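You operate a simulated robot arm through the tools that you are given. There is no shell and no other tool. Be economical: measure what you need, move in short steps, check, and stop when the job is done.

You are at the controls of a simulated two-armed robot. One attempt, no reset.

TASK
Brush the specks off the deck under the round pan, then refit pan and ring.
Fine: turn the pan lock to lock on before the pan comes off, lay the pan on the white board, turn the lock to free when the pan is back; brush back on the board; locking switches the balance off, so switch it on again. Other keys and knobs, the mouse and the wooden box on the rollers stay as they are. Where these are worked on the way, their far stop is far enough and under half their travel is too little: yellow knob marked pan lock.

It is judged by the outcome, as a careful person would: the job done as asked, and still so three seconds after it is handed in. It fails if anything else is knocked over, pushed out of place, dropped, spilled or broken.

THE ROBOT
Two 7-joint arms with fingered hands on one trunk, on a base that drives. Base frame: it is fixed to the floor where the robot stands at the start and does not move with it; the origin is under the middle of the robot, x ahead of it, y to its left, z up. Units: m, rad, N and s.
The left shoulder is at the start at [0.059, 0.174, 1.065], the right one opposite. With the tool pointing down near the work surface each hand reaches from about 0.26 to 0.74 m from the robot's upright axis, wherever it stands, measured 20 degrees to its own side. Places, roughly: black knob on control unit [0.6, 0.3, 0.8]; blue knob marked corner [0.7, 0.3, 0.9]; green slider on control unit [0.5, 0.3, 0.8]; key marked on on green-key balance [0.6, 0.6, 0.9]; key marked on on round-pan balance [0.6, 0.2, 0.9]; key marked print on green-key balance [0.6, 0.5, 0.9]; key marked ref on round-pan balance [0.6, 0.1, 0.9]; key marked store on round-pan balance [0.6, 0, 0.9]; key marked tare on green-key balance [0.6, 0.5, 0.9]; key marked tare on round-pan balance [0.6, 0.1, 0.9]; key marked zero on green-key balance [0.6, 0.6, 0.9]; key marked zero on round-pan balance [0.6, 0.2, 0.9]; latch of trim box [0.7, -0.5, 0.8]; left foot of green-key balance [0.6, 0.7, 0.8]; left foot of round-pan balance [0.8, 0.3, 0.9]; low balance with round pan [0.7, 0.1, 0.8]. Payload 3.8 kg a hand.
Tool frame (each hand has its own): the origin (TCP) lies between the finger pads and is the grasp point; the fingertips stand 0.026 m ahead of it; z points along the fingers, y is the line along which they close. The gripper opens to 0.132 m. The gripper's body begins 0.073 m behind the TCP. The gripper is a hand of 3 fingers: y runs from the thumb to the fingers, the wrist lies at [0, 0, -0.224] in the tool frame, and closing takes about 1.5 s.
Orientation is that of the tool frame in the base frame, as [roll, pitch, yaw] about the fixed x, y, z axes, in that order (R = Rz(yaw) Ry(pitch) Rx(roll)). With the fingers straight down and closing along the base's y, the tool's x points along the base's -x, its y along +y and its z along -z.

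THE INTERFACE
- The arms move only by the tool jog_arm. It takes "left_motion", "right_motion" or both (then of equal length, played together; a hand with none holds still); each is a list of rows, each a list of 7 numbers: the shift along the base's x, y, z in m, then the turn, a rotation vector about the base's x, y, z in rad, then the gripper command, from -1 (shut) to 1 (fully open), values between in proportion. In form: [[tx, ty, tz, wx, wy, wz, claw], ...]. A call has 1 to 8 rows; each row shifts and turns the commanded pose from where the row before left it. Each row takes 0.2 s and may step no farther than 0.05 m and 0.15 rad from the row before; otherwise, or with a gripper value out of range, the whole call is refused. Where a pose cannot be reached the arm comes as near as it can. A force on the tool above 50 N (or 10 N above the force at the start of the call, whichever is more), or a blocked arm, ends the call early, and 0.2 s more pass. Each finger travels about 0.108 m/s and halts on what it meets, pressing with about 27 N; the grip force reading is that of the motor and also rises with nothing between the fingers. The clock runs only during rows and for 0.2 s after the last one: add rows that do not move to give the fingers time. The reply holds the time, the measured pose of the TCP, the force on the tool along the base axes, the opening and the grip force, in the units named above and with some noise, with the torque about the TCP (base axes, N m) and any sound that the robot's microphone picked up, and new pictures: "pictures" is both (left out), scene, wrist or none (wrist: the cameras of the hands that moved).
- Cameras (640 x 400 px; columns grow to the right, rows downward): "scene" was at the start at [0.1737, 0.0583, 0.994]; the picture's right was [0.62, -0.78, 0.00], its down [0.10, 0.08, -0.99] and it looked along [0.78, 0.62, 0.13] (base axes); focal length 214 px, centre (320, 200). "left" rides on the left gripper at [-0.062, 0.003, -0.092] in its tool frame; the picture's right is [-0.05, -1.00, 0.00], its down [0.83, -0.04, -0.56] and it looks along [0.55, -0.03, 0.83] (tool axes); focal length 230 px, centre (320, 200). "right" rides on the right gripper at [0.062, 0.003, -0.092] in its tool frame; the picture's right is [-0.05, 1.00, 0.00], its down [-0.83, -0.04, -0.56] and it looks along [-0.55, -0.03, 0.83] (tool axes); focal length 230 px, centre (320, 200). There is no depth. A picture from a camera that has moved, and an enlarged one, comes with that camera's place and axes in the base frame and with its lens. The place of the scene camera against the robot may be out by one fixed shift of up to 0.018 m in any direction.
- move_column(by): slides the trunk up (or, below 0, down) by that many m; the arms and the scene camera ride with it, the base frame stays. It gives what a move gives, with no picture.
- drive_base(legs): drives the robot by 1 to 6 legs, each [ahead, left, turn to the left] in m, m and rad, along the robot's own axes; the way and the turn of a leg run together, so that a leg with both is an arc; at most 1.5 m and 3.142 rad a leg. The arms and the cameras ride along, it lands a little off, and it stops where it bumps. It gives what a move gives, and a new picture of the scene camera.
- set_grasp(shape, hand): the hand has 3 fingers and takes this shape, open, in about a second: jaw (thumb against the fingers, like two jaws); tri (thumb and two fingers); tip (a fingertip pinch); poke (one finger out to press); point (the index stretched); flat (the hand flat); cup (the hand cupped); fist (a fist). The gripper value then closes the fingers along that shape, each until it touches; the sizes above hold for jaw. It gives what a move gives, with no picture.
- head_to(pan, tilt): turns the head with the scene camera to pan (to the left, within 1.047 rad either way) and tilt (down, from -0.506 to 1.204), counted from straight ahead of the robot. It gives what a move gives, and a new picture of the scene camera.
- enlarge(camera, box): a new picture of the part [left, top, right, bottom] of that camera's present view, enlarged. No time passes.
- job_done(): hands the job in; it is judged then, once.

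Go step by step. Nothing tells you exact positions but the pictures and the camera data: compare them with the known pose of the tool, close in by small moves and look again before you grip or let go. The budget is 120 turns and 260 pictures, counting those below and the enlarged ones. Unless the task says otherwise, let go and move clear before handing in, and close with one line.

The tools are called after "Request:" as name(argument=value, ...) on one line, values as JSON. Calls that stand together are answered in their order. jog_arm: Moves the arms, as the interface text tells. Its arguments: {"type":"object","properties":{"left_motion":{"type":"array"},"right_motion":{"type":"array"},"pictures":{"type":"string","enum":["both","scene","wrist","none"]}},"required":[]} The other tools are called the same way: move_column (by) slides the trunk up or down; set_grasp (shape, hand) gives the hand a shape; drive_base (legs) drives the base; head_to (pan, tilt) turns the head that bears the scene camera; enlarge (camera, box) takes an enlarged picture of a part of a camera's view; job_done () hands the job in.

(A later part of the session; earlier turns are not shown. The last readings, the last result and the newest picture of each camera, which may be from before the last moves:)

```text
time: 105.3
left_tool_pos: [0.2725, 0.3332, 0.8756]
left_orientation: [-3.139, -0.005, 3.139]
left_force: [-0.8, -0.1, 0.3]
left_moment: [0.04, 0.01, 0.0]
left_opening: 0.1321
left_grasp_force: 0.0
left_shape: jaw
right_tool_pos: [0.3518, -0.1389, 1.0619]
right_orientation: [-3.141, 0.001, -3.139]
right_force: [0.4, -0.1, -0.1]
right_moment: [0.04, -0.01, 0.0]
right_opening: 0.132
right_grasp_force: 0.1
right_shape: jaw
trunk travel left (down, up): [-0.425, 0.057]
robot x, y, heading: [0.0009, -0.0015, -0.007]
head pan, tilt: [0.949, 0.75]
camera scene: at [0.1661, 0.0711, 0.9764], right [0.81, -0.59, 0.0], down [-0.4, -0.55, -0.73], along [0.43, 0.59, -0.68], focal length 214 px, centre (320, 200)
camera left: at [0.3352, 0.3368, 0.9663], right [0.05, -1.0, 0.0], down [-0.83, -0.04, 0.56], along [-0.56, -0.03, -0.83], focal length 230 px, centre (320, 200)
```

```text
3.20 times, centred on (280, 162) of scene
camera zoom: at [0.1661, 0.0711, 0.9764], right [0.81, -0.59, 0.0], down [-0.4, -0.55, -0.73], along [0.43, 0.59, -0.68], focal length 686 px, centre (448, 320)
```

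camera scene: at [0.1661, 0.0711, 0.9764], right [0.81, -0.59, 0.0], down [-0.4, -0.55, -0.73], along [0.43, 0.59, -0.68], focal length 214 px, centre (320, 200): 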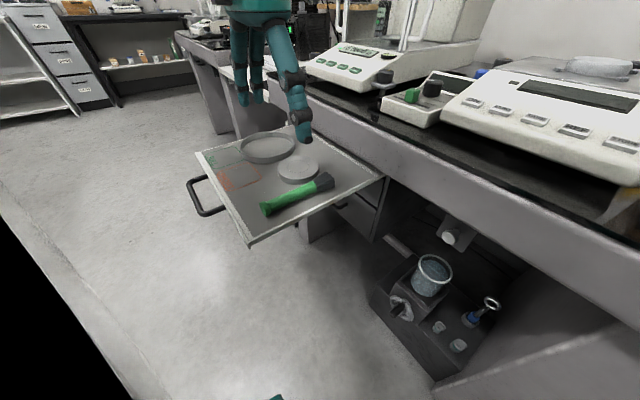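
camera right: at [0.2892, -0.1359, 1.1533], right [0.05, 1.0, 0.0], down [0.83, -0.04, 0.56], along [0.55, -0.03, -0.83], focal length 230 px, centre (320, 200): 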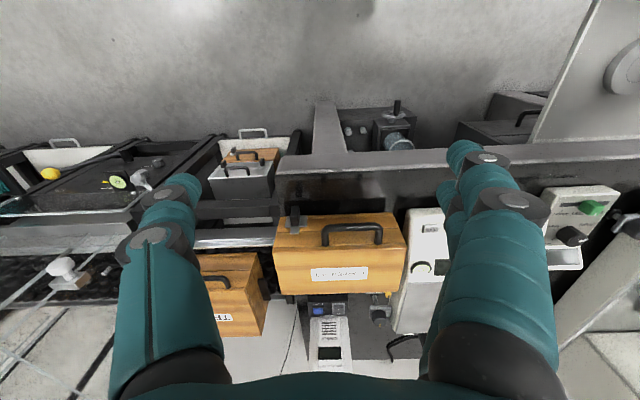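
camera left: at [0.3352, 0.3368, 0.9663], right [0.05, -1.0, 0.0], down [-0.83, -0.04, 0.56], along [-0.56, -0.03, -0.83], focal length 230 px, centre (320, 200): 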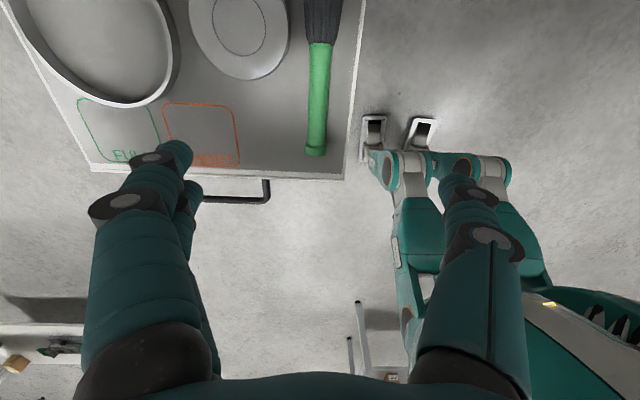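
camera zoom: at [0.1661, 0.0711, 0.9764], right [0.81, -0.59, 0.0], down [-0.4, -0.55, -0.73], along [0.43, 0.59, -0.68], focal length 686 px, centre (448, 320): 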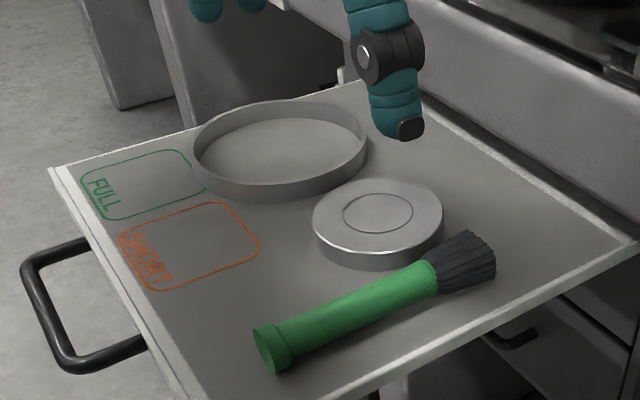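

Brush is back on the board. Now the pan: yaw the left hand and go above it at about [0.346, 0.420].

Request:
jog_arm(left_motion=[[0.01, 0.011, 0, 0, 0, 0.145, 1], [0.01, 0.011, 0, 0, 0, 0.145, 1], [0.01, 0.011, 0, 0, 0, 0.145, 1], [0.01, 0.011, 0, 0, 0, 0.145, 1], [0.01, 0.011, 0, 0, 0, 0.145, 1], [0.01, 0.011, 0, 0, 0, 0.145, 1], [0.01, 0.011, 0, 0, 0, 0.145, 1], [0.003, 0.01, 0, 0, 0, 0.145, 1]], pictures="none")

Request:
jog_arm(left_motion=[[0, 0, 0, 0, 0, 0.135, 1], [0, 0, -0.03, 0, 0, 0.135, 1], [0, 0, -0.04, 0, 0, 0.124, 1], [0, 0, -0.02, 0, 0, 0, 1], [0, 0, 0, 0, 0, 0, 1]], pictures="wrist")

```text
time: 107.1
left_tool_pos: [0.3458, 0.4221, 0.875]
left_orientation: [-3.137, 0.0, -1.978]
left_force: [0.4, 0.6, -0.4]
left_moment: [0.02, -0.01, -0.01]
left_opening: 0.1318
left_grasp_force: 0.1
left_shape: jaw
right_tool_pos: [0.3514, -0.1376, 1.062]
right_orientation: [3.141, 0.003, -3.138]
right_force: [0.4, 0.2, 0.5]
right_moment: [-0.01, -0.01, -0.02]
right_opening: 0.1321
right_grasp_force: 0.0
right_shape: jaw
trunk travel left (down, up): [-0.425, 0.057]
robot x, y, heading: [0.001, 0.0022, -0.008]
head pan, tilt: [0.949, 0.75]
```

```text
time: 108.3
left_tool_pos: [0.3475, 0.4207, 0.7833]
left_orientation: [-3.139, -0.002, -1.587]
left_force: [-0.2, 0.5, 0.2]
left_moment: [-0.01, 0.02, -0.01]
left_opening: 0.1319
left_grasp_force: 0.1
left_shape: jaw
right_tool_pos: [0.3516, -0.1382, 1.061]
right_orientation: [3.141, 0.001, -3.139]
right_force: [0.8, 0.0, -0.6]
right_moment: [0.01, -0.01, 0.03]
right_opening: 0.1317
right_grasp_force: 0.0
right_shape: jaw
trunk travel left (down, up): [-0.425, 0.057]
robot x, y, heading: [0.0021, -0.0008, -0.004]
head pan, tilt: [0.949, 0.75]
camera left: at [0.3449, 0.4815, 0.8734], right [1.0, 0.04, 0.0], down [0.03, -0.83, 0.56], along [0.02, -0.56, -0.83], focal length 230 px, centre (320, 200)
```

left: 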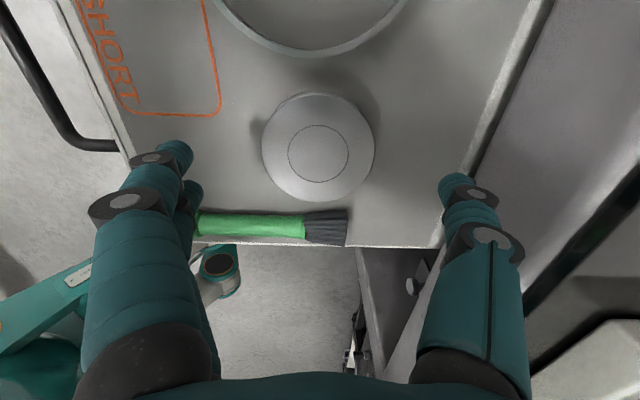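

Well centred. Lowering and gripping the pan.

Request:
jog_arm(left_motion=[[0, 0, -0.03, 0, 0, 0, 1], [0, 0, -0.025, 0, 0, 0, 0.6], [0, 0, -0.01, 0, 0, 0, 0.5], [0, 0, 0, 0, 0, 0, 0.2], [0, 0, 0, 0, 0, 0, -0.3], [0, 0, 0, 0, 0, 0, -1], [0, 0, 0, 0, 0, 0, -1]], pictures="none")

Request:
jog_arm(left_motion=[[0, 0, 0.015, 0, 0, 0, -1], [0, 0, 0.04, 0, 0, 0, -1], [0, 0, 0.045, 0, 0, 0, -1], [0, 0, 0.045, 0, 0, 0, -1], [0, 0, 0.045, 0, 0, 0, -1], [0, 0, 0.045, 0, 0, 0, -1], [0, 0, 0.045, 0, 0, 0, -1], [0, 0, 0, 0, 0, 0, -1]], pictures="both")

```text
time: 109.9
left_tool_pos: [0.3467, 0.4217, 0.7181]
left_orientation: [-3.138, -0.003, -1.586]
left_force: [-0.5, 0.1, -0.2]
left_moment: [-0.04, -0.03, 0.03]
left_opening: 0.0795
left_grasp_force: 26.7
left_shape: jaw
right_tool_pos: [0.3514, -0.1385, 1.0623]
right_orientation: [3.142, 0.002, -3.138]
right_force: [0.7, -0.7, 0.5]
right_moment: [0.0, -0.03, -0.04]
right_opening: 0.1319
right_grasp_force: 0.1
right_shape: jaw
trunk travel left (down, up): [-0.425, 0.057]
robot x, y, heading: [0.0054, -0.0015, -0.007]
head pan, tilt: [0.949, 0.75]
```

```text
time: 111.7
left_tool_pos: [0.3443, 0.4228, 0.9988]
left_orientation: [-3.141, -0.001, -1.586]
left_force: [-0.1, 0.4, -1.0]
left_moment: [0.0, 0.02, -0.01]
left_opening: 0.0792
left_grasp_force: 27.3
left_shape: jaw
right_tool_pos: [0.3502, -0.138, 1.0617]
right_orientation: [-3.141, 0.0, -3.136]
right_force: [-0.1, -0.1, -0.8]
right_moment: [-0.01, -0.02, 0.0]
right_opening: 0.1321
right_grasp_force: 0.1
right_shape: jaw
trunk travel left (down, up): [-0.425, 0.057]
robot x, y, heading: [0.0005, 0.0029, -0.006]
head pan, tilt: [0.949, 0.75]
camera scene: at [0.166, 0.0714, 0.9763], right [0.81, -0.59, 0.0], down [-0.4, -0.55, -0.73], along [0.43, 0.59, -0.68], focal length 214 px, centre (320, 200)
camera left: at [0.3428, 0.484, 1.0902], right [1.0, 0.04, 0.0], down [0.03, -0.83, 0.56], along [0.02, -0.56, -0.83], focal length 230 px, centre (320, 200)
```

scene: 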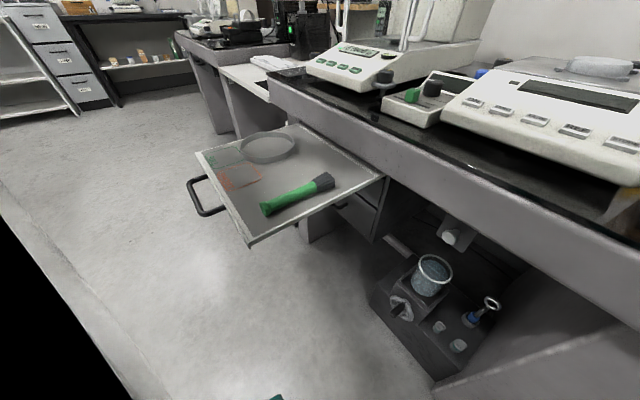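
left: 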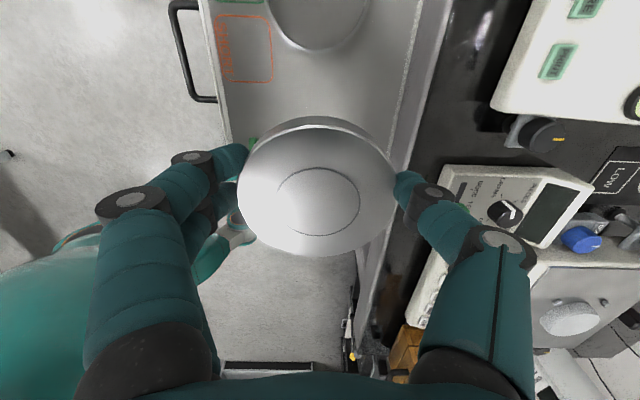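

Pan in hand. Yaw back and move to the carrying pose, then turn and drive to the balance.

Request:
jog_arm(left_motion=[[0.017, -0.009, 0.001, 0, 0, -0.15, -1], [0.017, -0.009, 0, 0, 0, -0.15, -1], [0.017, -0.01, 0, 0, 0, -0.15, -1], [0.017, -0.01, 0, 0, 0, -0.15, -1], [0.017, -0.01, 0, 0, 0, -0.15, -1], [0.017, -0.01, 0, 0, 0, -0.15, -1], [0.017, -0.01, 0, 0, 0, -0.15, -1], [0.014, -0.01, 0, 0, 0, -0.149, -1]], pictures="none")

Request:
drive_base(legs=[[0, 0, -0.35], [0.2, 0.043, 0]])

Request:
head_to(pan=0.4, tilt=0.25)

```text
time: 113.5
left_tool_pos: [0.4787, 0.3433, 1.0003]
left_orientation: [-3.139, -0.002, -2.788]
left_force: [-0.9, -0.7, -1.8]
left_moment: [0.04, 0.01, 0.02]
left_opening: 0.0796
left_grasp_force: 26.4
left_shape: jaw
right_tool_pos: [0.351, -0.1377, 1.0611]
right_orientation: [-3.141, 0.0, -3.138]
right_force: [-0.1, -0.2, -0.3]
right_moment: [-0.02, 0.0, 0.01]
right_opening: 0.132
right_grasp_force: 0.1
right_shape: jaw
trunk travel left (down, up): [-0.425, 0.057]
robot x, y, heading: [0.0024, 0.0021, -0.006]
head pan, tilt: [0.949, 0.75]
```

```text
time: 116.2
left_tool_pos: [0.7681, 0.1304, 0.9994]
left_orientation: [-3.14, -0.001, -3.137]
left_force: [-0.7, 0.5, -0.2]
left_moment: [0.0, -0.01, -0.03]
left_opening: 0.0792
left_grasp_force: 26.8
left_shape: jaw
right_tool_pos: [0.4816, -0.2787, 1.0613]
right_orientation: [3.141, 0.0, 2.793]
right_force: [0.7, 0.8, 0.9]
right_moment: [0.0, 0.05, 0.01]
right_opening: 0.132
right_grasp_force: 0.1
right_shape: jaw
trunk travel left (down, up): [-0.425, 0.057]
robot x, y, heading: [0.2038, -0.0257, -0.355]
head pan, tilt: [0.949, 0.75]
camera scene: at [0.3793, -0.0143, 0.9764], right [0.56, -0.83, 0.0], down [-0.57, -0.38, -0.73], along [0.61, 0.41, -0.68], focal length 214 px, centre (320, 200)
```

scene: 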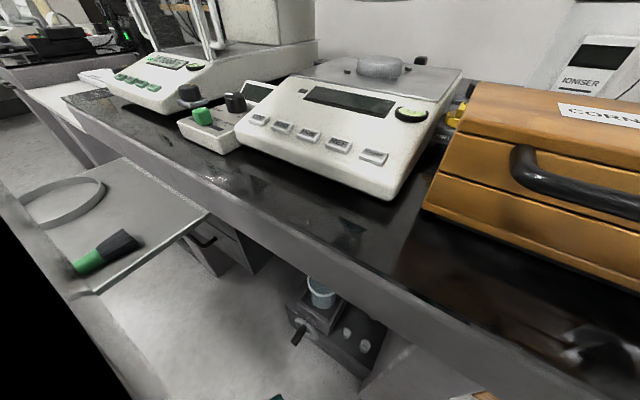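

```text
time: 117.1
left_tool_pos: [0.7678, 0.1292, 0.9999]
left_orientation: [-3.139, -0.002, -3.137]
left_force: [0.3, -0.2, -0.8]
left_moment: [0.03, -0.04, 0.02]
left_opening: 0.0793
left_grasp_force: 26.3
left_shape: jaw
right_tool_pos: [0.4811, -0.2785, 1.0618]
right_orientation: [3.141, -0.001, 2.791]
right_force: [-1.4, 0.4, 0.7]
right_moment: [0.0, -0.03, 0.03]
right_opening: 0.132
right_grasp_force: 0.0
right_shape: jaw
trunk travel left (down, up): [-0.425, 0.057]
robot x, y, heading: [0.2068, -0.0302, -0.354]
head pan, tilt: [0.4, 0.25]
camera scene: at [0.4036, -0.0565, 1.0214], right [0.04, -1.0, 0.0], down [-0.25, -0.01, -0.97], along [0.97, 0.04, -0.25], focal length 214 px, centre (320, 200)
```

scene: 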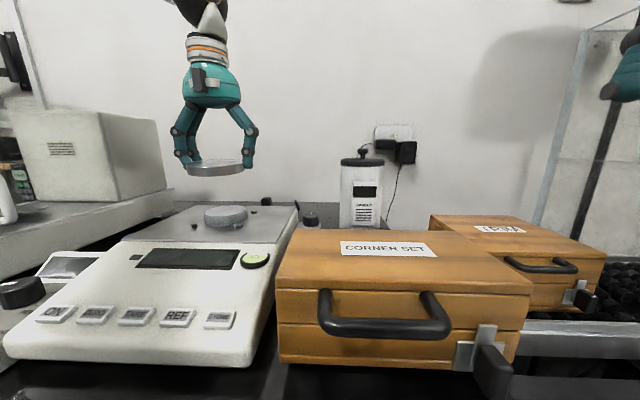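

I fine-align using the earlier lifted view as a reference (lugs at (275,94) and (366,97) in the wrist picture).

Request:
jog_arm(left_motion=[[0.0047, -0.002, 0, 0, 0, 0, -1], [0, 0, 0, 0, 0, 0, -1]], pictures="wrist")

Request:
enlarge(camera="scene", box=[120, 130, 320, 255])

```text
time: 117.7
left_tool_pos: [0.7734, 0.128, 0.9993]
left_orientation: [-3.139, -0.003, -3.138]
left_force: [0.2, 0.0, -1.5]
left_moment: [0.02, 0.01, -0.02]
left_opening: 0.0792
left_grasp_force: 27.0
left_shape: jaw
right_tool_pos: [0.4802, -0.2785, 1.0622]
right_orientation: [-3.141, 0.001, 2.793]
right_force: [-0.6, 0.0, 0.4]
right_moment: [-0.01, -0.01, 0.02]
right_opening: 0.1317
right_grasp_force: 0.1
right_shape: jaw
trunk travel left (down, up): [-0.425, 0.057]
robot x, y, heading: [0.2021, -0.0293, -0.357]
head pan, tilt: [0.4, 0.25]
camera left: at [0.8351, 0.1309, 1.0907], right [0.06, -1.0, 0.0], down [-0.83, -0.05, 0.56], along [-0.56, -0.03, -0.83], focal length 230 px, centre (320, 200)
```

left: 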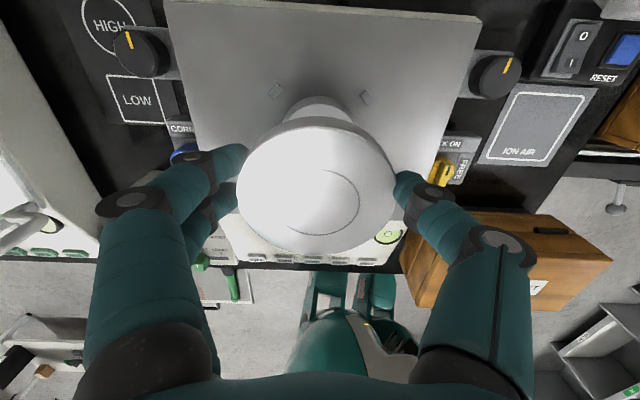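

```text
3.20 times, centred on (220, 192) of scene
camera zoom: at [0.4035, -0.0565, 1.0215], right [0.04, -1.0, 0.0], down [-0.25, -0.01, -0.97], along [0.97, 0.04, -0.25], focal length 686 px, centre (640, 224)
```

zoom: 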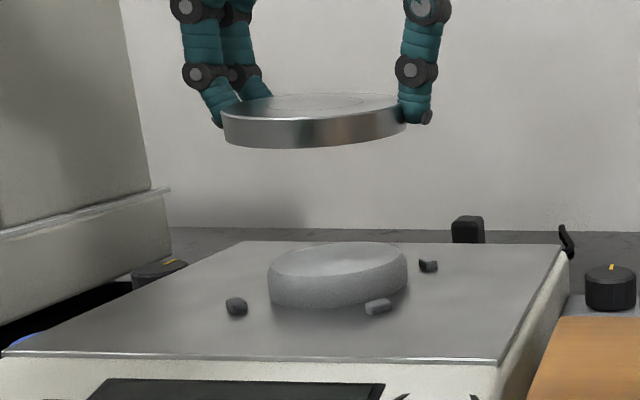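

Alignment matches the reference within a couple of pixels. The pan is tilted slightly front-down in the grip (~4°), so I level it and descend.

Request:
jog_arm(left_motion=[[0, 0, -0.01, 0, 0.07, 0, -1], [0, 0, -0.02, 0, 0, 0, -1], [0, 0, -0.02, 0, 0, 0, -1], [0, 0, -0.01, 0, 0, 0, -1], [0, 0, 0, 0, 0, 0, -1]], pictures="wrist")

Request:
enlarge(camera="scene", box=[140, 150, 300, 250])

```text
time: 118.9
left_tool_pos: [0.7718, 0.1269, 0.9395]
left_orientation: [-3.138, -0.071, -3.139]
left_force: [-0.9, 0.5, -0.3]
left_moment: [-0.01, 0.0, 0.04]
left_opening: 0.0789
left_grasp_force: 26.4
left_shape: jaw
right_tool_pos: [0.4815, -0.2779, 1.0626]
right_orientation: [3.141, 0.001, 2.793]
right_force: [-0.3, 0.2, 0.3]
right_moment: [0.02, 0.01, -0.01]
right_opening: 0.1321
right_grasp_force: 0.2
right_shape: jaw
trunk travel left (down, up): [-0.425, 0.057]
robot x, y, heading: [0.1994, -0.0307, -0.355]
head pan, tilt: [0.4, 0.25]
camera left: at [0.8402, 0.131, 1.026], right [0.06, -1.0, 0.0], down [-0.79, -0.04, 0.61], along [-0.61, -0.03, -0.79], focal length 230 px, centre (320, 200)
```

left: 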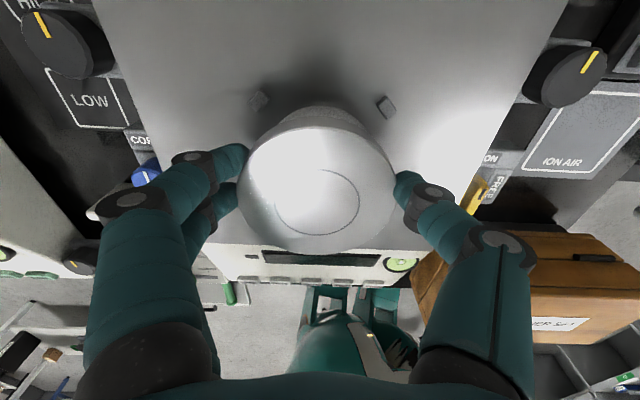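

```text
4.00 times, centred on (220, 200) of scene
camera zoom: at [0.4035, -0.0566, 1.0215], right [0.04, -1.0, 0.0], down [-0.25, -0.01, -0.97], along [0.97, 0.04, -0.25], focal length 858 px, centre (720, 200)
```

zoom: 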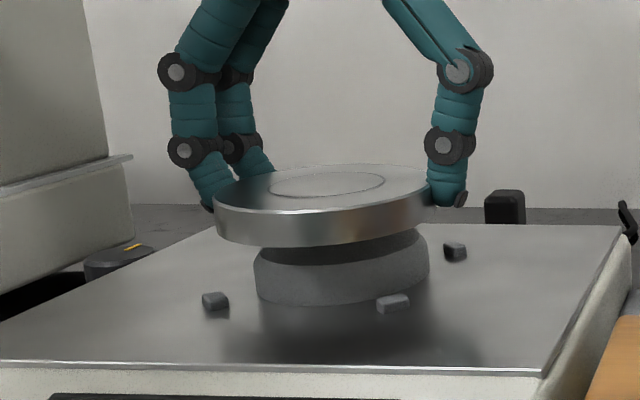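

Level now, and centred within ~3 mm. Shift -2 mm in y and lower gently until it seats.

Request:
jog_arm(left_motion=[[0.0005, -0.002, -0.008, 0, 0, 0, -1], [0, 0, -0.008, 0, 0, 0, -1], [0, 0, -0.004, 0, 0, 0, -1], [0, 0, 0, 0, 0, 0, -1]], pictures="none")

Request:
enlarge(camera="scene", box=[140, 150, 300, 250])

```text
time: 119.9
left_tool_pos: [0.7724, 0.1262, 0.9192]
left_orientation: [-3.138, -0.074, -3.137]
left_force: [1.2, 0.4, -1.4]
left_moment: [0.0, -0.02, 0.03]
left_opening: 0.0793
left_grasp_force: 27.5
left_shape: jaw
right_tool_pos: [0.4811, -0.2784, 1.0616]
right_orientation: [-3.141, 0.0, 2.793]
right_force: [0.3, -0.2, 0.4]
right_moment: [0.02, 0.01, -0.01]
right_opening: 0.1321
right_grasp_force: 0.2
right_shape: jaw
trunk travel left (down, up): [-0.425, 0.057]
robot x, y, heading: [0.2038, -0.0306, -0.358]
head pan, tilt: [0.4, 0.25]
```

```text
4.00 times, centred on (220, 200) of scene
camera zoom: at [0.4036, -0.0566, 1.0215], right [0.04, -1.0, 0.0], down [-0.25, -0.01, -0.97], along [0.97, 0.04, -0.25], focal length 858 px, centre (720, 200)
```

zoom: 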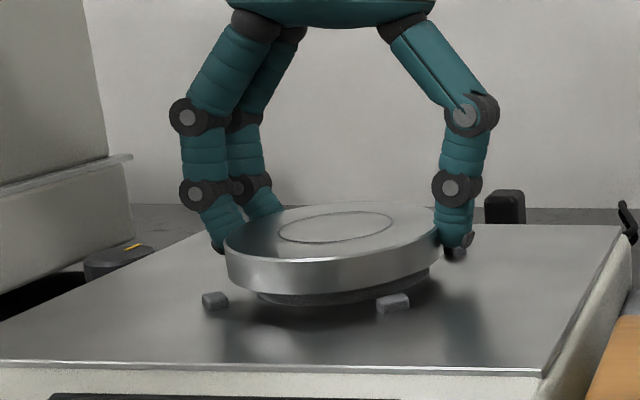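

Request:
jog_arm(left_motion=[[0, 0, -0.0015, 0, 0, 0, -1], [0, 0, -0.0015, 0, 0, 0, -1], [0, 0, -0.001, 0, 0, 0, -1], [0, 0, 0, 0, 0, 0, -1]], pictures="none")

Request:
enlarge(camera="scene", box=[140, 150, 300, 250])

```text
time: 120.9
left_tool_pos: [0.7728, 0.1263, 0.9172]
left_orientation: [-3.139, -0.069, -3.138]
left_force: [-0.4, 1.4, 1.6]
left_moment: [-0.04, -0.01, -0.02]
left_opening: 0.0793
left_grasp_force: 26.9
left_shape: jaw
right_tool_pos: [0.4811, -0.2771, 1.0616]
right_orientation: [3.14, 0.001, 2.793]
right_force: [0.3, 0.2, -0.7]
right_moment: [0.04, 0.01, -0.03]
right_opening: 0.1319
right_grasp_force: 0.1
right_shape: jaw
trunk travel left (down, up): [-0.425, 0.057]
robot x, y, heading: [0.2028, -0.0327, -0.363]
head pan, tilt: [0.4, 0.25]
```

```text
4.00 times, centred on (220, 200) of scene
camera zoom: at [0.4034, -0.0565, 1.0215], right [0.04, -1.0, 0.0], down [-0.25, -0.01, -0.97], along [0.97, 0.04, -0.25], focal length 858 px, centre (720, 200)
```

zoom: 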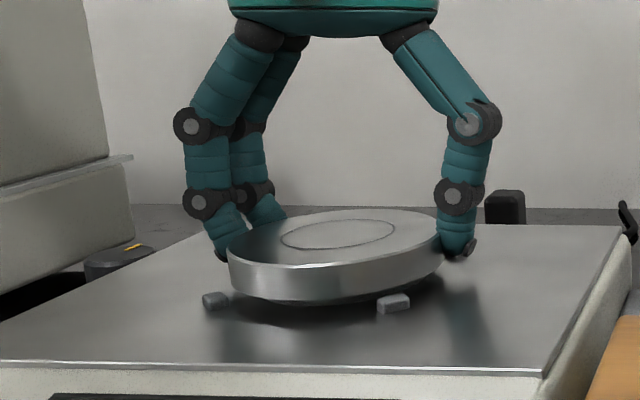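

Seated (light contact; same picture as the original). Releasing and lifting.

Request:
jog_arm(left_motion=[[0, 0, -0.001, 0, 0, 0, -0.3], [0, 0, 0, 0, 0, 0, 0.3], [0, 0, 0, 0, 0, 0, 0.55], [0, 0, 0, 0, 0, 0, 0.55], [0, 0, 0.02, 0, 0, 0, 0.6], [0, 0, 0.03, 0, 0, 0, 1], [0, 0, 0.03, 0, -0.07, 0, 1]], pictures="wrist")

Request:
enlarge(camera="scene", box=[140, 150, 300, 250])

```text
time: 122.5
left_tool_pos: [0.7721, 0.1264, 0.9968]
left_orientation: [-3.138, 0.001, -3.136]
left_force: [-0.6, -0.2, 0.0]
left_moment: [-0.01, -0.03, -0.03]
left_opening: 0.132
left_grasp_force: 0.2
left_shape: jaw
right_tool_pos: [0.4801, -0.2775, 1.0621]
right_orientation: [3.141, 0.003, 2.793]
right_force: [0.3, 0.3, 0.1]
right_moment: [-0.03, -0.01, 0.02]
right_opening: 0.1319
right_grasp_force: 0.1
right_shape: jaw
trunk travel left (down, up): [-0.425, 0.057]
robot x, y, heading: [0.2012, -0.032, -0.358]
head pan, tilt: [0.4, 0.25]
camera left: at [0.8348, 0.1296, 1.0873], right [0.06, -1.0, 0.0], down [-0.83, -0.05, 0.56], along [-0.55, -0.03, -0.83], focal length 230 px, centre (320, 200)
```

left: 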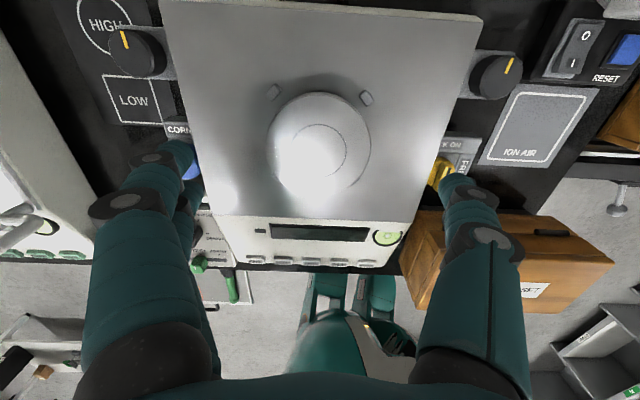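

```text
4.00 times, centred on (220, 200) of scene
camera zoom: at [0.4028, -0.0565, 1.0217], right [0.04, -1.0, 0.0], down [-0.25, -0.01, -0.97], along [0.97, 0.04, -0.25], focal length 858 px, centre (720, 200)
```

zoom: 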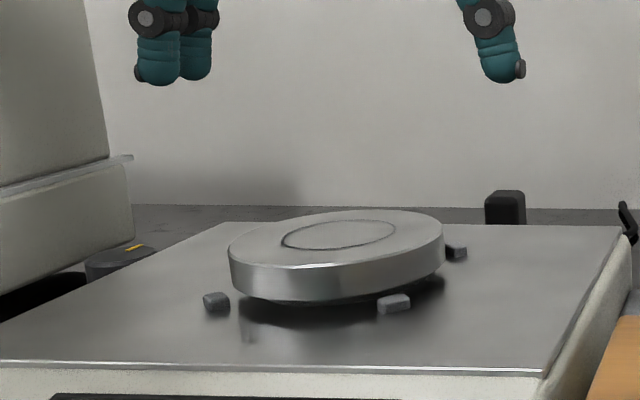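

Pan is seated and centred between the lugs. Next the ring: back to the board, to grip its near (-x) wall with the thumb inside.

Request:
drive_base(legs=[[-0.198, -0.042, 0], [0, 0, 0.356]])

Request:
jog_arm(left_motion=[[-0.024, 0.024, 0, 0, 0, 0.15, 1], [-0.025, 0.024, 0, 0, 0, 0.15, 1], [-0.025, 0.024, 0, 0, 0, 0.15, 1], [-0.025, 0.024, 0, 0, 0, 0.15, 1], [-0.025, 0.024, 0, 0, 0, 0.15, 1], [-0.025, 0.024, 0, 0, 0, 0.15, 1], [-0.025, 0.024, 0, 0, 0, 0.15, 1], [-0.025, 0.024, 0, 0, 0, 0.15, 1]], pictures="none")

Request:
jog_arm(left_motion=[[0, 0, -0.045, 0, 0, 0, 1], [0, 0, -0.045, 0, 0, 0, 1], [0, 0, -0.045, 0, 0, 0, 1], [0, 0, 0, 0, 0, 0, 1]], pictures="wrist")

Request:
head_to(pan=0.98, tilt=0.65)

```text
time: 125.2
left_tool_pos: [0.4868, 0.3401, 0.9965]
left_orientation: [-3.139, 0.0, -2.785]
left_force: [0.5, 0.7, -0.3]
left_moment: [-0.01, -0.02, -0.03]
left_opening: 0.1318
left_grasp_force: 0.0
left_shape: jaw
right_tool_pos: [0.3517, -0.1394, 1.0614]
right_orientation: [3.141, 0.002, -3.14]
right_force: [0.5, 0.0, -0.1]
right_moment: [0.01, -0.01, 0.0]
right_opening: 0.132
right_grasp_force: 0.0
right_shape: jaw
trunk travel left (down, up): [-0.425, 0.057]
robot x, y, heading: [0.0065, -0.0012, -0.004]
head pan, tilt: [0.4, 0.25]
camera scene: at [0.205, 0.0392, 1.0215], right [0.38, -0.92, 0.0], down [-0.23, -0.09, -0.97], along [0.9, 0.37, -0.25], focal length 214 px, centre (320, 200)
```

scene: 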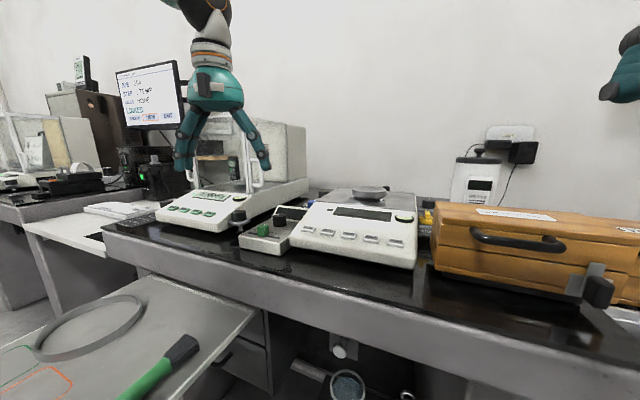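

```text
time: 127.0
left_tool_pos: [0.2885, 0.5324, 0.9971]
left_orientation: [-3.139, -0.001, -1.584]
left_force: [0.3, 1.2, -0.3]
left_moment: [0.02, 0.02, 0.01]
left_opening: 0.1319
left_grasp_force: 0.0
left_shape: jaw
right_tool_pos: [0.3512, -0.1386, 1.0621]
right_orientation: [-3.142, 0.002, -3.14]
right_force: [0.0, 1.1, 0.5]
right_moment: [-0.02, -0.02, 0.0]
right_opening: 0.1321
right_grasp_force: 0.0
right_shape: jaw
trunk travel left (down, up): [-0.425, 0.057]
robot x, y, heading: [0.0051, -0.0041, -0.008]
head pan, tilt: [0.4, 0.25]
```

```text
time: 128.0
left_tool_pos: [0.2873, 0.5338, 0.8623]
left_orientation: [-3.138, 0.001, -1.588]
left_force: [-0.3, 0.6, 0.2]
left_moment: [0.0, 0.02, 0.03]
left_opening: 0.1318
left_grasp_force: 0.0
left_shape: jaw
right_tool_pos: [0.3515, -0.1402, 1.0609]
right_orientation: [3.141, 0.001, 3.141]
right_force: [0.6, -0.2, 0.1]
right_moment: [0.02, 0.01, -0.01]
right_opening: 0.1323
right_grasp_force: 0.0
right_shape: jaw
trunk travel left (down, up): [-0.425, 0.057]
robot x, y, heading: [0.0045, -0.0023, -0.01]
head pan, tilt: [0.4, 0.25]
camera left: at [0.2858, 0.5943, 0.953], right [1.0, 0.04, 0.0], down [0.03, -0.83, 0.56], along [0.02, -0.56, -0.83], focal length 230 px, centre (320, 200)
```

left: 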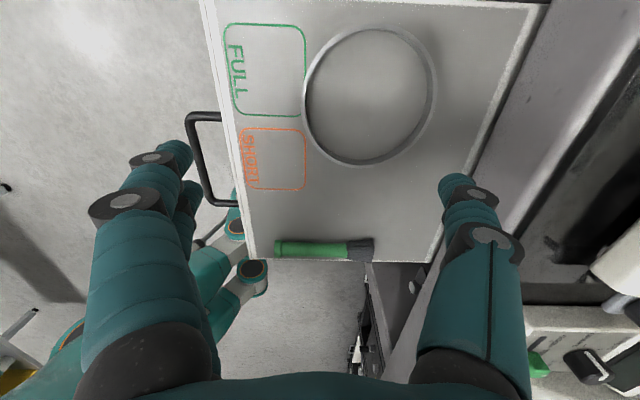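

```text
time: 129.0
left_tool_pos: [0.2876, 0.5339, 0.8618]
left_orientation: [-3.138, -0.002, -1.588]
left_force: [-0.2, 0.2, 0.7]
left_moment: [-0.02, -0.01, 0.0]
left_opening: 0.1319
left_grasp_force: 0.1
left_shape: jaw
right_tool_pos: [0.3532, -0.1385, 1.0617]
right_orientation: [-3.141, 0.001, -3.139]
right_force: [0.0, 0.3, -0.1]
right_moment: [0.01, -0.01, -0.04]
right_opening: 0.1321
right_grasp_force: 0.1
right_shape: jaw
trunk travel left (down, up): [-0.425, 0.057]
robot x, y, heading: [0.0034, -0.001, -0.006]
head pan, tilt: [0.979, 0.649]
camera scene: at [0.1678, 0.0751, 0.985], right [0.82, -0.57, 0.0], down [-0.34, -0.5, -0.8], along [0.45, 0.66, -0.6], focal length 214 px, centre (320, 200)
```

scene: 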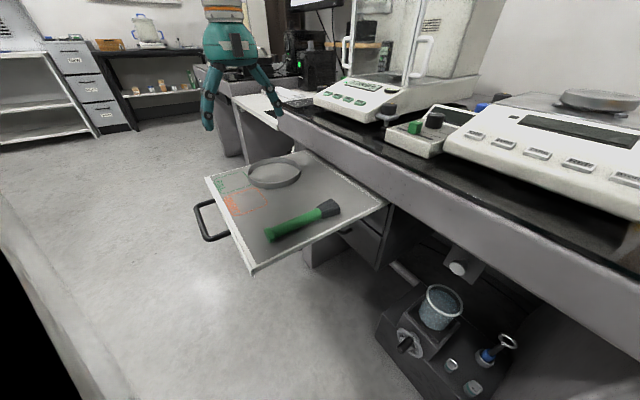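

Ring centre about [0.335, 0.555], near wall at [0.271, 0.552]. I move over the near wall, narrowing the opening, and descend partway.

Request:
jog_arm(left_motion=[[-0.016, 0.018, -0.03, 0, 0, 0, 0.2], [0, 0, -0.035, 0, 0, 0, 0], [0, 0, -0.03, 0, 0, 0, -0.1], [0, 0, 0, 0, 0, 0, -0.1]], pictures="wrist")

Request:
enlarge(camera="scene", box=[180, 110, 340, 210])

```text
time: 130.0
left_tool_pos: [0.2717, 0.5493, 0.765]
left_orientation: [-3.139, 0.0, -1.585]
left_force: [0.0, -0.3, 0.4]
left_moment: [0.0, -0.01, 0.02]
left_opening: 0.0601
left_grasp_force: 0.0
left_shape: jaw
right_tool_pos: [0.352, -0.1384, 1.0609]
right_orientation: [-3.141, 0.002, -3.139]
right_force: [0.3, 0.3, -0.4]
right_moment: [0.02, -0.01, -0.02]
right_opening: 0.1319
right_grasp_force: 0.1
right_shape: jaw
trunk travel left (down, up): [-0.425, 0.057]
robot x, y, heading: [0.002, -0.001, -0.013]
head pan, tilt: [0.979, 0.649]
camera left: at [0.2689, 0.6107, 0.8567], right [1.0, 0.04, 0.0], down [0.03, -0.83, 0.56], along [0.02, -0.56, -0.83], focal length 230 px, centre (320, 200)
```

left: 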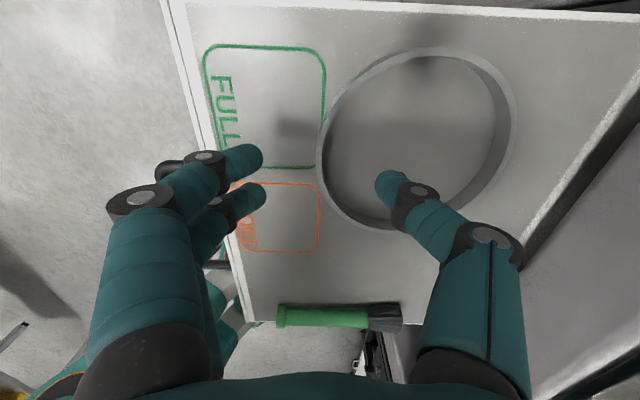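

```text
4.00 times, centred on (260, 160) of scene
camera zoom: at [0.1677, 0.0748, 0.985], right [0.83, -0.56, 0.0], down [-0.34, -0.5, -0.8], along [0.45, 0.66, -0.6], focal length 858 px, centre (560, 360)
```

zoom: 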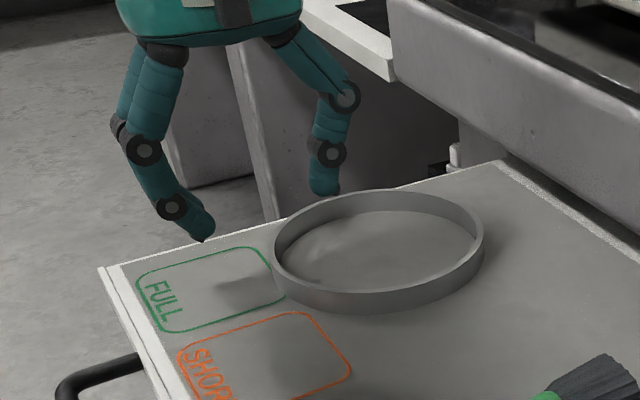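

Nearly exact. Shift 8 mm in y, lower and close on the wall.

Request:
jog_arm(left_motion=[[0.001, 0.008, -0.02, 0, 0, 0, -0.1], [0, 0, -0.02, 0, 0, 0, -0.2], [0, 0, -0.003, 0, 0, 0, -0.4], [0, 0, 0, 0, 0, 0, -0.7], [0, 0, 0, 0, 0, 0, -1], [0, 0, 0, 0, 0, 0, -1], [0, 0, 0, 0, 0, 0, -1]], pictures="wrist")

Request:
enlarge(camera="scene", box=[180, 110, 340, 210])

```text
time: 131.6
left_tool_pos: [0.2728, 0.5582, 0.7225]
left_orientation: [-3.138, -0.002, -1.589]
left_force: [-0.6, 0.7, 0.4]
left_moment: [0.01, 0.03, 0.0]
left_opening: 0.0
left_grasp_force: 27.0
left_shape: jaw
right_tool_pos: [0.3519, -0.139, 1.0608]
right_orientation: [3.141, 0.001, -3.14]
right_force: [-0.2, -0.4, 0.3]
right_moment: [0.02, 0.01, 0.03]
right_opening: 0.1324
right_grasp_force: 0.1
right_shape: jaw
trunk travel left (down, up): [-0.425, 0.057]
robot x, y, heading: [0.003, -0.0021, -0.01]
head pan, tilt: [0.979, 0.649]
camera left: at [0.2706, 0.62, 0.813], right [1.0, 0.04, 0.0], down [0.03, -0.83, 0.56], along [0.02, -0.56, -0.83], focal length 230 px, centre (320, 200)
```

left: 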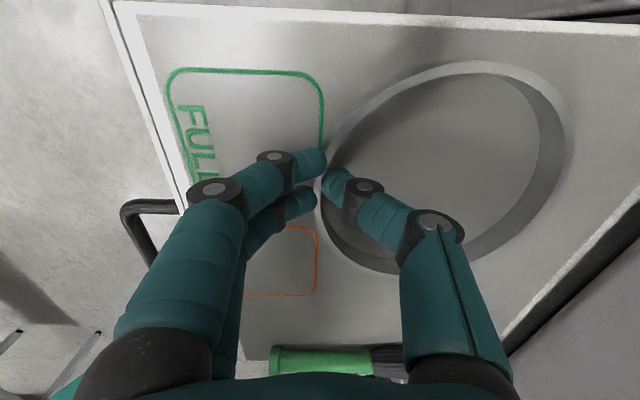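

```text
4.00 times, centred on (260, 160) of scene
camera zoom: at [0.1677, 0.0751, 0.985], right [0.83, -0.56, 0.0], down [-0.34, -0.5, -0.8], along [0.45, 0.66, -0.6], focal length 858 px, centre (560, 360)
```

zoom: 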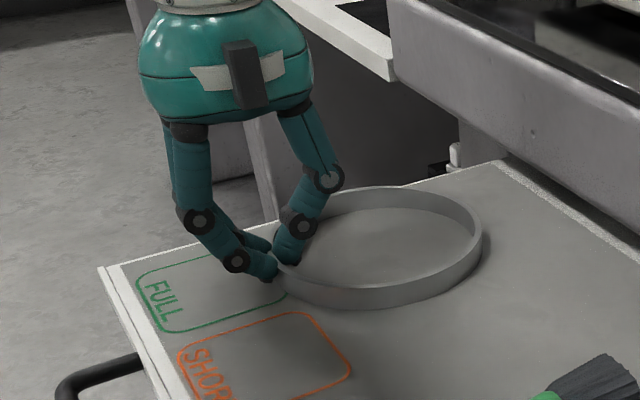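

The wall is pinched between thumb and fingers. Lift a little and check that the ring follows level.

Request:
jog_arm(left_motion=[[0, 0, 0.01, 0, 0, 0, -1], [0, 0, 0.02, 0, 0, 0, -1], [0, 0, 0.03, 0, 0, 0, -1], [0, 0, 0, 0, 0, 0, -1]], pictures="wrist")

Request:
enlarge(camera="scene", box=[180, 80, 340, 180])

```text
time: 132.6
left_tool_pos: [0.2742, 0.5601, 0.7827]
left_orientation: [-3.138, -0.002, -1.589]
left_force: [-0.7, -1.1, -1.2]
left_moment: [-0.03, 0.04, -0.02]
left_opening: 0.0
left_grasp_force: 26.7
left_shape: jaw
right_tool_pos: [0.3518, -0.14, 1.0621]
right_orientation: [-3.141, 0.0, -3.139]
right_force: [-0.4, 0.5, 0.3]
right_moment: [0.01, 0.0, 0.0]
right_opening: 0.1319
right_grasp_force: 0.1
right_shape: jaw
trunk travel left (down, up): [-0.425, 0.057]
robot x, y, heading: [0.0035, -0.0023, -0.012]
head pan, tilt: [0.979, 0.649]
camera left: at [0.2711, 0.6211, 0.8735], right [1.0, 0.04, 0.0], down [0.03, -0.83, 0.56], along [0.02, -0.56, -0.83], focal length 230 px, centre (320, 200)
```

left: 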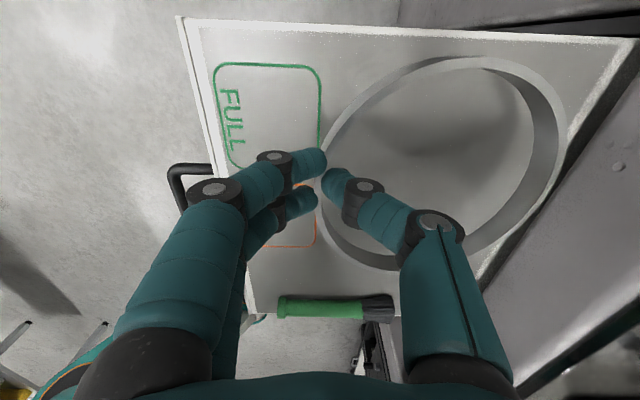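

```text
4.00 times, centred on (260, 130) of scene
camera zoom: at [0.1678, 0.0755, 0.9849], right [0.83, -0.56, 0.0], down [-0.34, -0.5, -0.8], along [0.45, 0.66, -0.6], focal length 858 px, centre (560, 480)
```

zoom: 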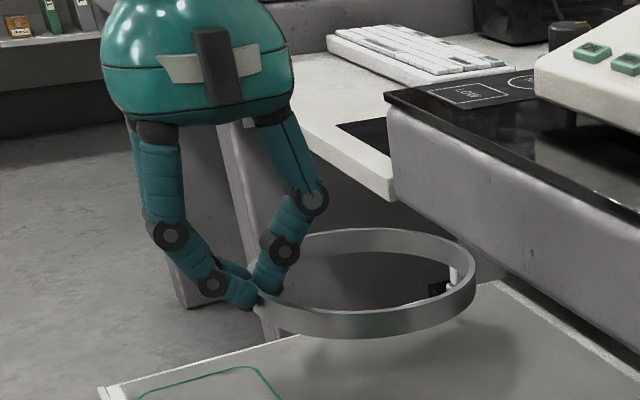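

The ring follows level. Raise it, move to the carry pose with matching yaw, then turn and drive to the balance, stopping slightly short.

Request:
jog_arm(left_motion=[[0, 0, 0.045, 0, 0, 0, -1], [0, 0, 0.045, 0, 0, 0, -1], [0, 0, 0.045, 0, 0, 0, -1], [0, 0, 0.045, 0, 0, 0, -1], [0, 0, 0.04, 0, 0, 0, -1]], pictures="none")

Request:
jog_arm(left_motion=[[0.02, -0.039, 0, 0, 0, 0.059, -1], [0.02, -0.039, 0, 0, 0, 0.059, -1], [0.02, -0.039, 0, 0, 0, 0.059, -1], [0.02, -0.039, 0, 0, 0, 0.059, -1], [0.02, -0.039, 0, 0, 0, 0.059, -1], [0.02, -0.039, 0, 0, 0, 0.059, -1], [0, 0, 0, 0, 0, 0, -1]], pictures="both")

```text
time: 133.8
left_tool_pos: [0.2736, 0.5594, 1.0035]
left_orientation: [-3.137, -0.002, -1.587]
left_force: [0.5, 0.2, -0.1]
left_moment: [0.02, 0.05, 0.05]
left_opening: 0.0001
left_grasp_force: 26.7
left_shape: jaw
right_tool_pos: [0.3515, -0.1377, 1.0618]
right_orientation: [-3.141, 0.001, -3.141]
right_force: [-0.1, -0.1, 0.6]
right_moment: [0.01, 0.01, -0.02]
right_opening: 0.1321
right_grasp_force: 0.0
right_shape: jaw
trunk travel left (down, up): [-0.425, 0.057]
robot x, y, heading: [0.0016, 0.0037, -0.005]
head pan, tilt: [0.979, 0.649]
```

```text
time: 135.4
left_tool_pos: [0.3935, 0.3266, 1.0018]
left_orientation: [-3.138, -0.002, -1.231]
left_force: [0.4, -0.1, -0.2]
left_moment: [-0.01, 0.03, 0.01]
left_opening: 0.0
left_grasp_force: 27.0
left_shape: jaw
right_tool_pos: [0.3515, -0.138, 1.0617]
right_orientation: [-3.141, 0.002, -3.139]
right_force: [-0.3, 0.0, -0.3]
right_moment: [0.02, 0.01, -0.01]
right_opening: 0.1323
right_grasp_force: 0.0
right_shape: jaw
trunk travel left (down, up): [-0.425, 0.057]
robot x, y, heading: [0.0068, -0.0025, -0.008]
head pan, tilt: [0.979, 0.649]
camera scene: at [0.1674, 0.0756, 0.985], right [0.83, -0.56, 0.0], down [-0.34, -0.5, -0.8], along [0.45, 0.66, -0.6], focal length 214 px, centre (320, 200)
camera left: at [0.3705, 0.383, 1.0922], right [0.92, 0.38, 0.0], down [0.31, -0.77, 0.56], along [0.21, -0.51, -0.83], focal length 230 px, centre (320, 200)
```

scene: 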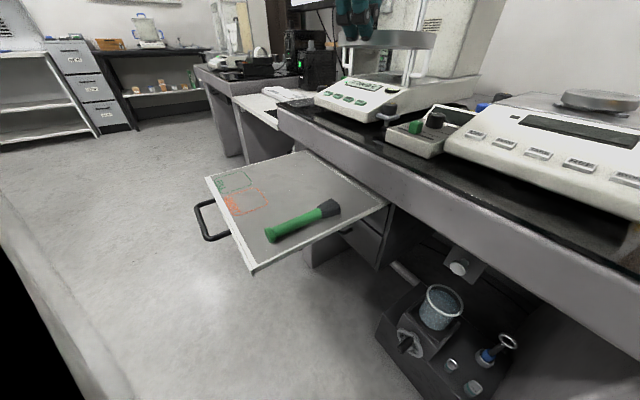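
left: 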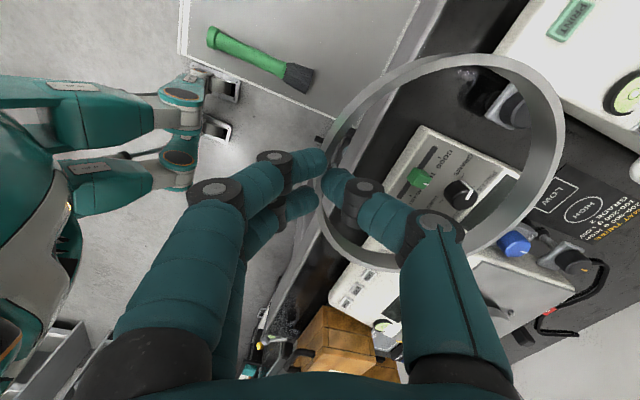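

Request:
drive_base(legs=[[0, 0, -0.348], [0.2, 0.043, 0]])

Request:
head_to(pan=0.42, tilt=0.4)

Request:
jog_arm(left_motion=[[0, 0, 0, 0, 0, 0, -1]], pictures="wrist")

```text
time: 138.1
left_tool_pos: [0.6816, 0.1435, 1.0015]
left_orientation: [-3.14, -0.001, -1.582]
left_force: [0.1, 0.4, -1.7]
left_moment: [0.04, 0.09, 0.0]
left_opening: 0.0
left_grasp_force: 26.9
left_shape: jaw
right_tool_pos: [0.4823, -0.2795, 1.0622]
right_orientation: [-3.141, 0.0, 2.794]
right_force: [0.0, 1.0, -0.2]
right_moment: [-0.01, 0.01, 0.02]
right_opening: 0.1318
right_grasp_force: 0.1
right_shape: jaw
trunk travel left (down, up): [-0.425, 0.057]
robot x, y, heading: [0.2061, -0.0274, -0.357]
head pan, tilt: [0.979, 0.649]
camera scene: at [0.3816, -0.0109, 0.985], right [0.58, -0.81, 0.0], down [-0.49, -0.35, -0.8], along [0.65, 0.46, -0.6], focal length 214 px, centre (320, 200)
```

scene: 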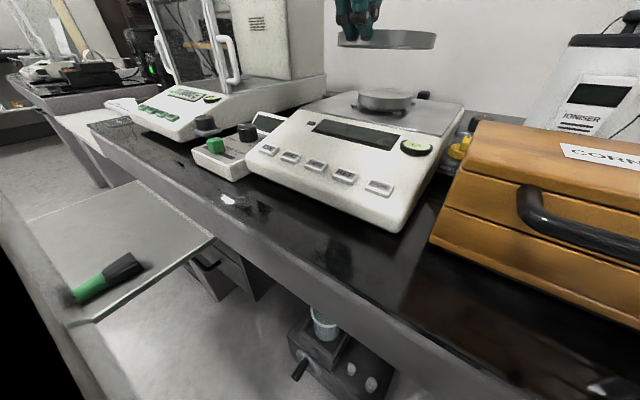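

```text
time: 139.1
left_tool_pos: [0.6801, 0.1442, 1.0021]
left_orientation: [-3.137, -0.003, -1.582]
left_force: [-0.2, 0.5, -1.5]
left_moment: [0.01, 0.05, 0.01]
left_opening: 0.0
left_grasp_force: 27.5
left_shape: jaw
right_tool_pos: [0.4819, -0.2794, 1.0614]
right_orientation: [3.141, 0.001, 2.794]
right_force: [0.0, 0.5, 0.0]
right_moment: [0.03, 0.01, -0.01]
right_opening: 0.1324
right_grasp_force: 0.0
right_shape: jaw
trunk travel left (down, up): [-0.425, 0.057]
robot x, y, heading: [0.2048, -0.0288, -0.357]
head pan, tilt: [0.421, 0.4]
camera scene: at [0.4032, -0.0555, 1.0074], right [0.06, -1.0, 0.0], down [-0.39, -0.02, -0.92], along [0.92, 0.06, -0.39], focal length 214 px, centre (320, 200)
```

scene: 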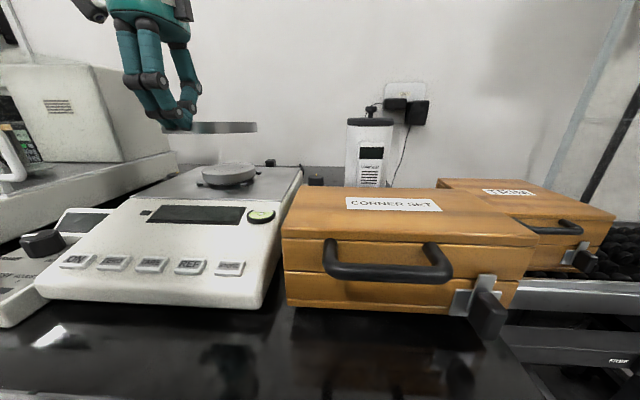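

```text
time: 139.5
left_tool_pos: [0.6795, 0.1441, 1.0015]
left_orientation: [-3.138, -0.001, -1.582]
left_force: [-0.1, -0.4, -1.0]
left_moment: [0.0, 0.06, 0.01]
left_opening: 0.0
left_grasp_force: 27.0
left_shape: jaw
right_tool_pos: [0.4818, -0.2787, 1.0613]
right_orientation: [3.14, 0.002, 2.793]
right_force: [-0.5, 0.5, 0.5]
right_moment: [-0.01, 0.04, -0.01]
right_opening: 0.1321
right_grasp_force: 0.1
right_shape: jaw
trunk travel left (down, up): [-0.425, 0.057]
robot x, y, heading: [0.2048, -0.0325, -0.358]
head pan, tilt: [0.421, 0.4]
camera left: at [0.6788, 0.2046, 1.0923], right [1.0, 0.04, 0.0], down [0.03, -0.83, 0.56], along [0.02, -0.56, -0.83], focal length 230 px, centre (320, 200)
```

left: 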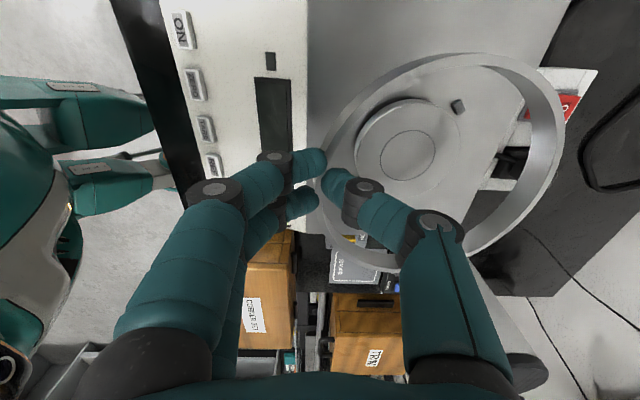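

Good view of ring and pan. I move toward the target TCP (~[0.706, 0.129]) and lower to just above the pan top to align visually.

Request:
jog_arm(left_motion=[[0.013, -0.007, -0.02, 0, 0, 0, -1], [0.013, -0.007, -0.02, 0, 0, 0, -1], [0, 0, 0, 0, 0, 0, -1]], pictures="wrist")

Request:
enlarge(camera="scene", box=[140, 90, 300, 190])

```text
time: 140.3
left_tool_pos: [0.7068, 0.1297, 0.9606]
left_orientation: [-3.138, -0.001, -1.581]
left_force: [0.2, 0.1, -0.4]
left_moment: [0.02, 0.04, 0.0]
left_opening: 0.0003
left_grasp_force: 27.1
left_shape: jaw
right_tool_pos: [0.481, -0.2787, 1.062]
right_orientation: [-3.14, 0.002, 2.796]
right_force: [0.3, 0.9, 0.7]
right_moment: [-0.02, 0.02, 0.0]
right_opening: 0.132
right_grasp_force: 0.2
right_shape: jaw
trunk travel left (down, up): [-0.425, 0.057]
robot x, y, heading: [0.2013, -0.0305, -0.361]
head pan, tilt: [0.421, 0.4]
camera left: at [0.7046, 0.19, 1.0511], right [1.0, 0.04, 0.0], down [0.03, -0.83, 0.56], along [0.02, -0.56, -0.83], focal length 230 px, centre (320, 200)
```

left: 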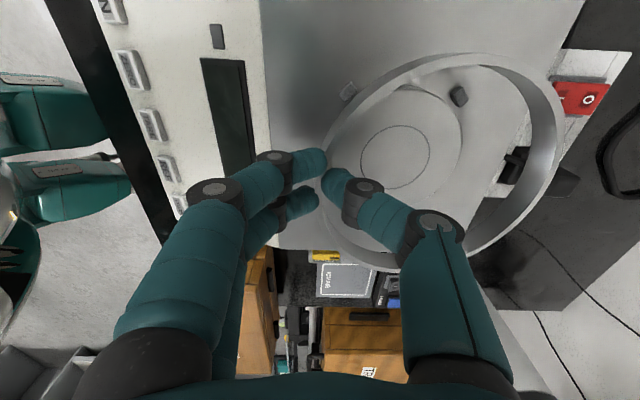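

```text
4.00 times, centred on (220, 140) of scene
camera zoom: at [0.4029, -0.0555, 1.0076], right [0.06, -1.0, 0.0], down [-0.39, -0.02, -0.92], along [0.92, 0.06, -0.39], focal length 858 px, centre (720, 440)
```

zoom: 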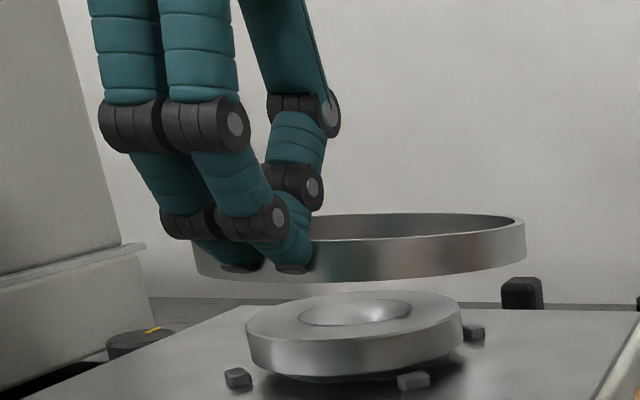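

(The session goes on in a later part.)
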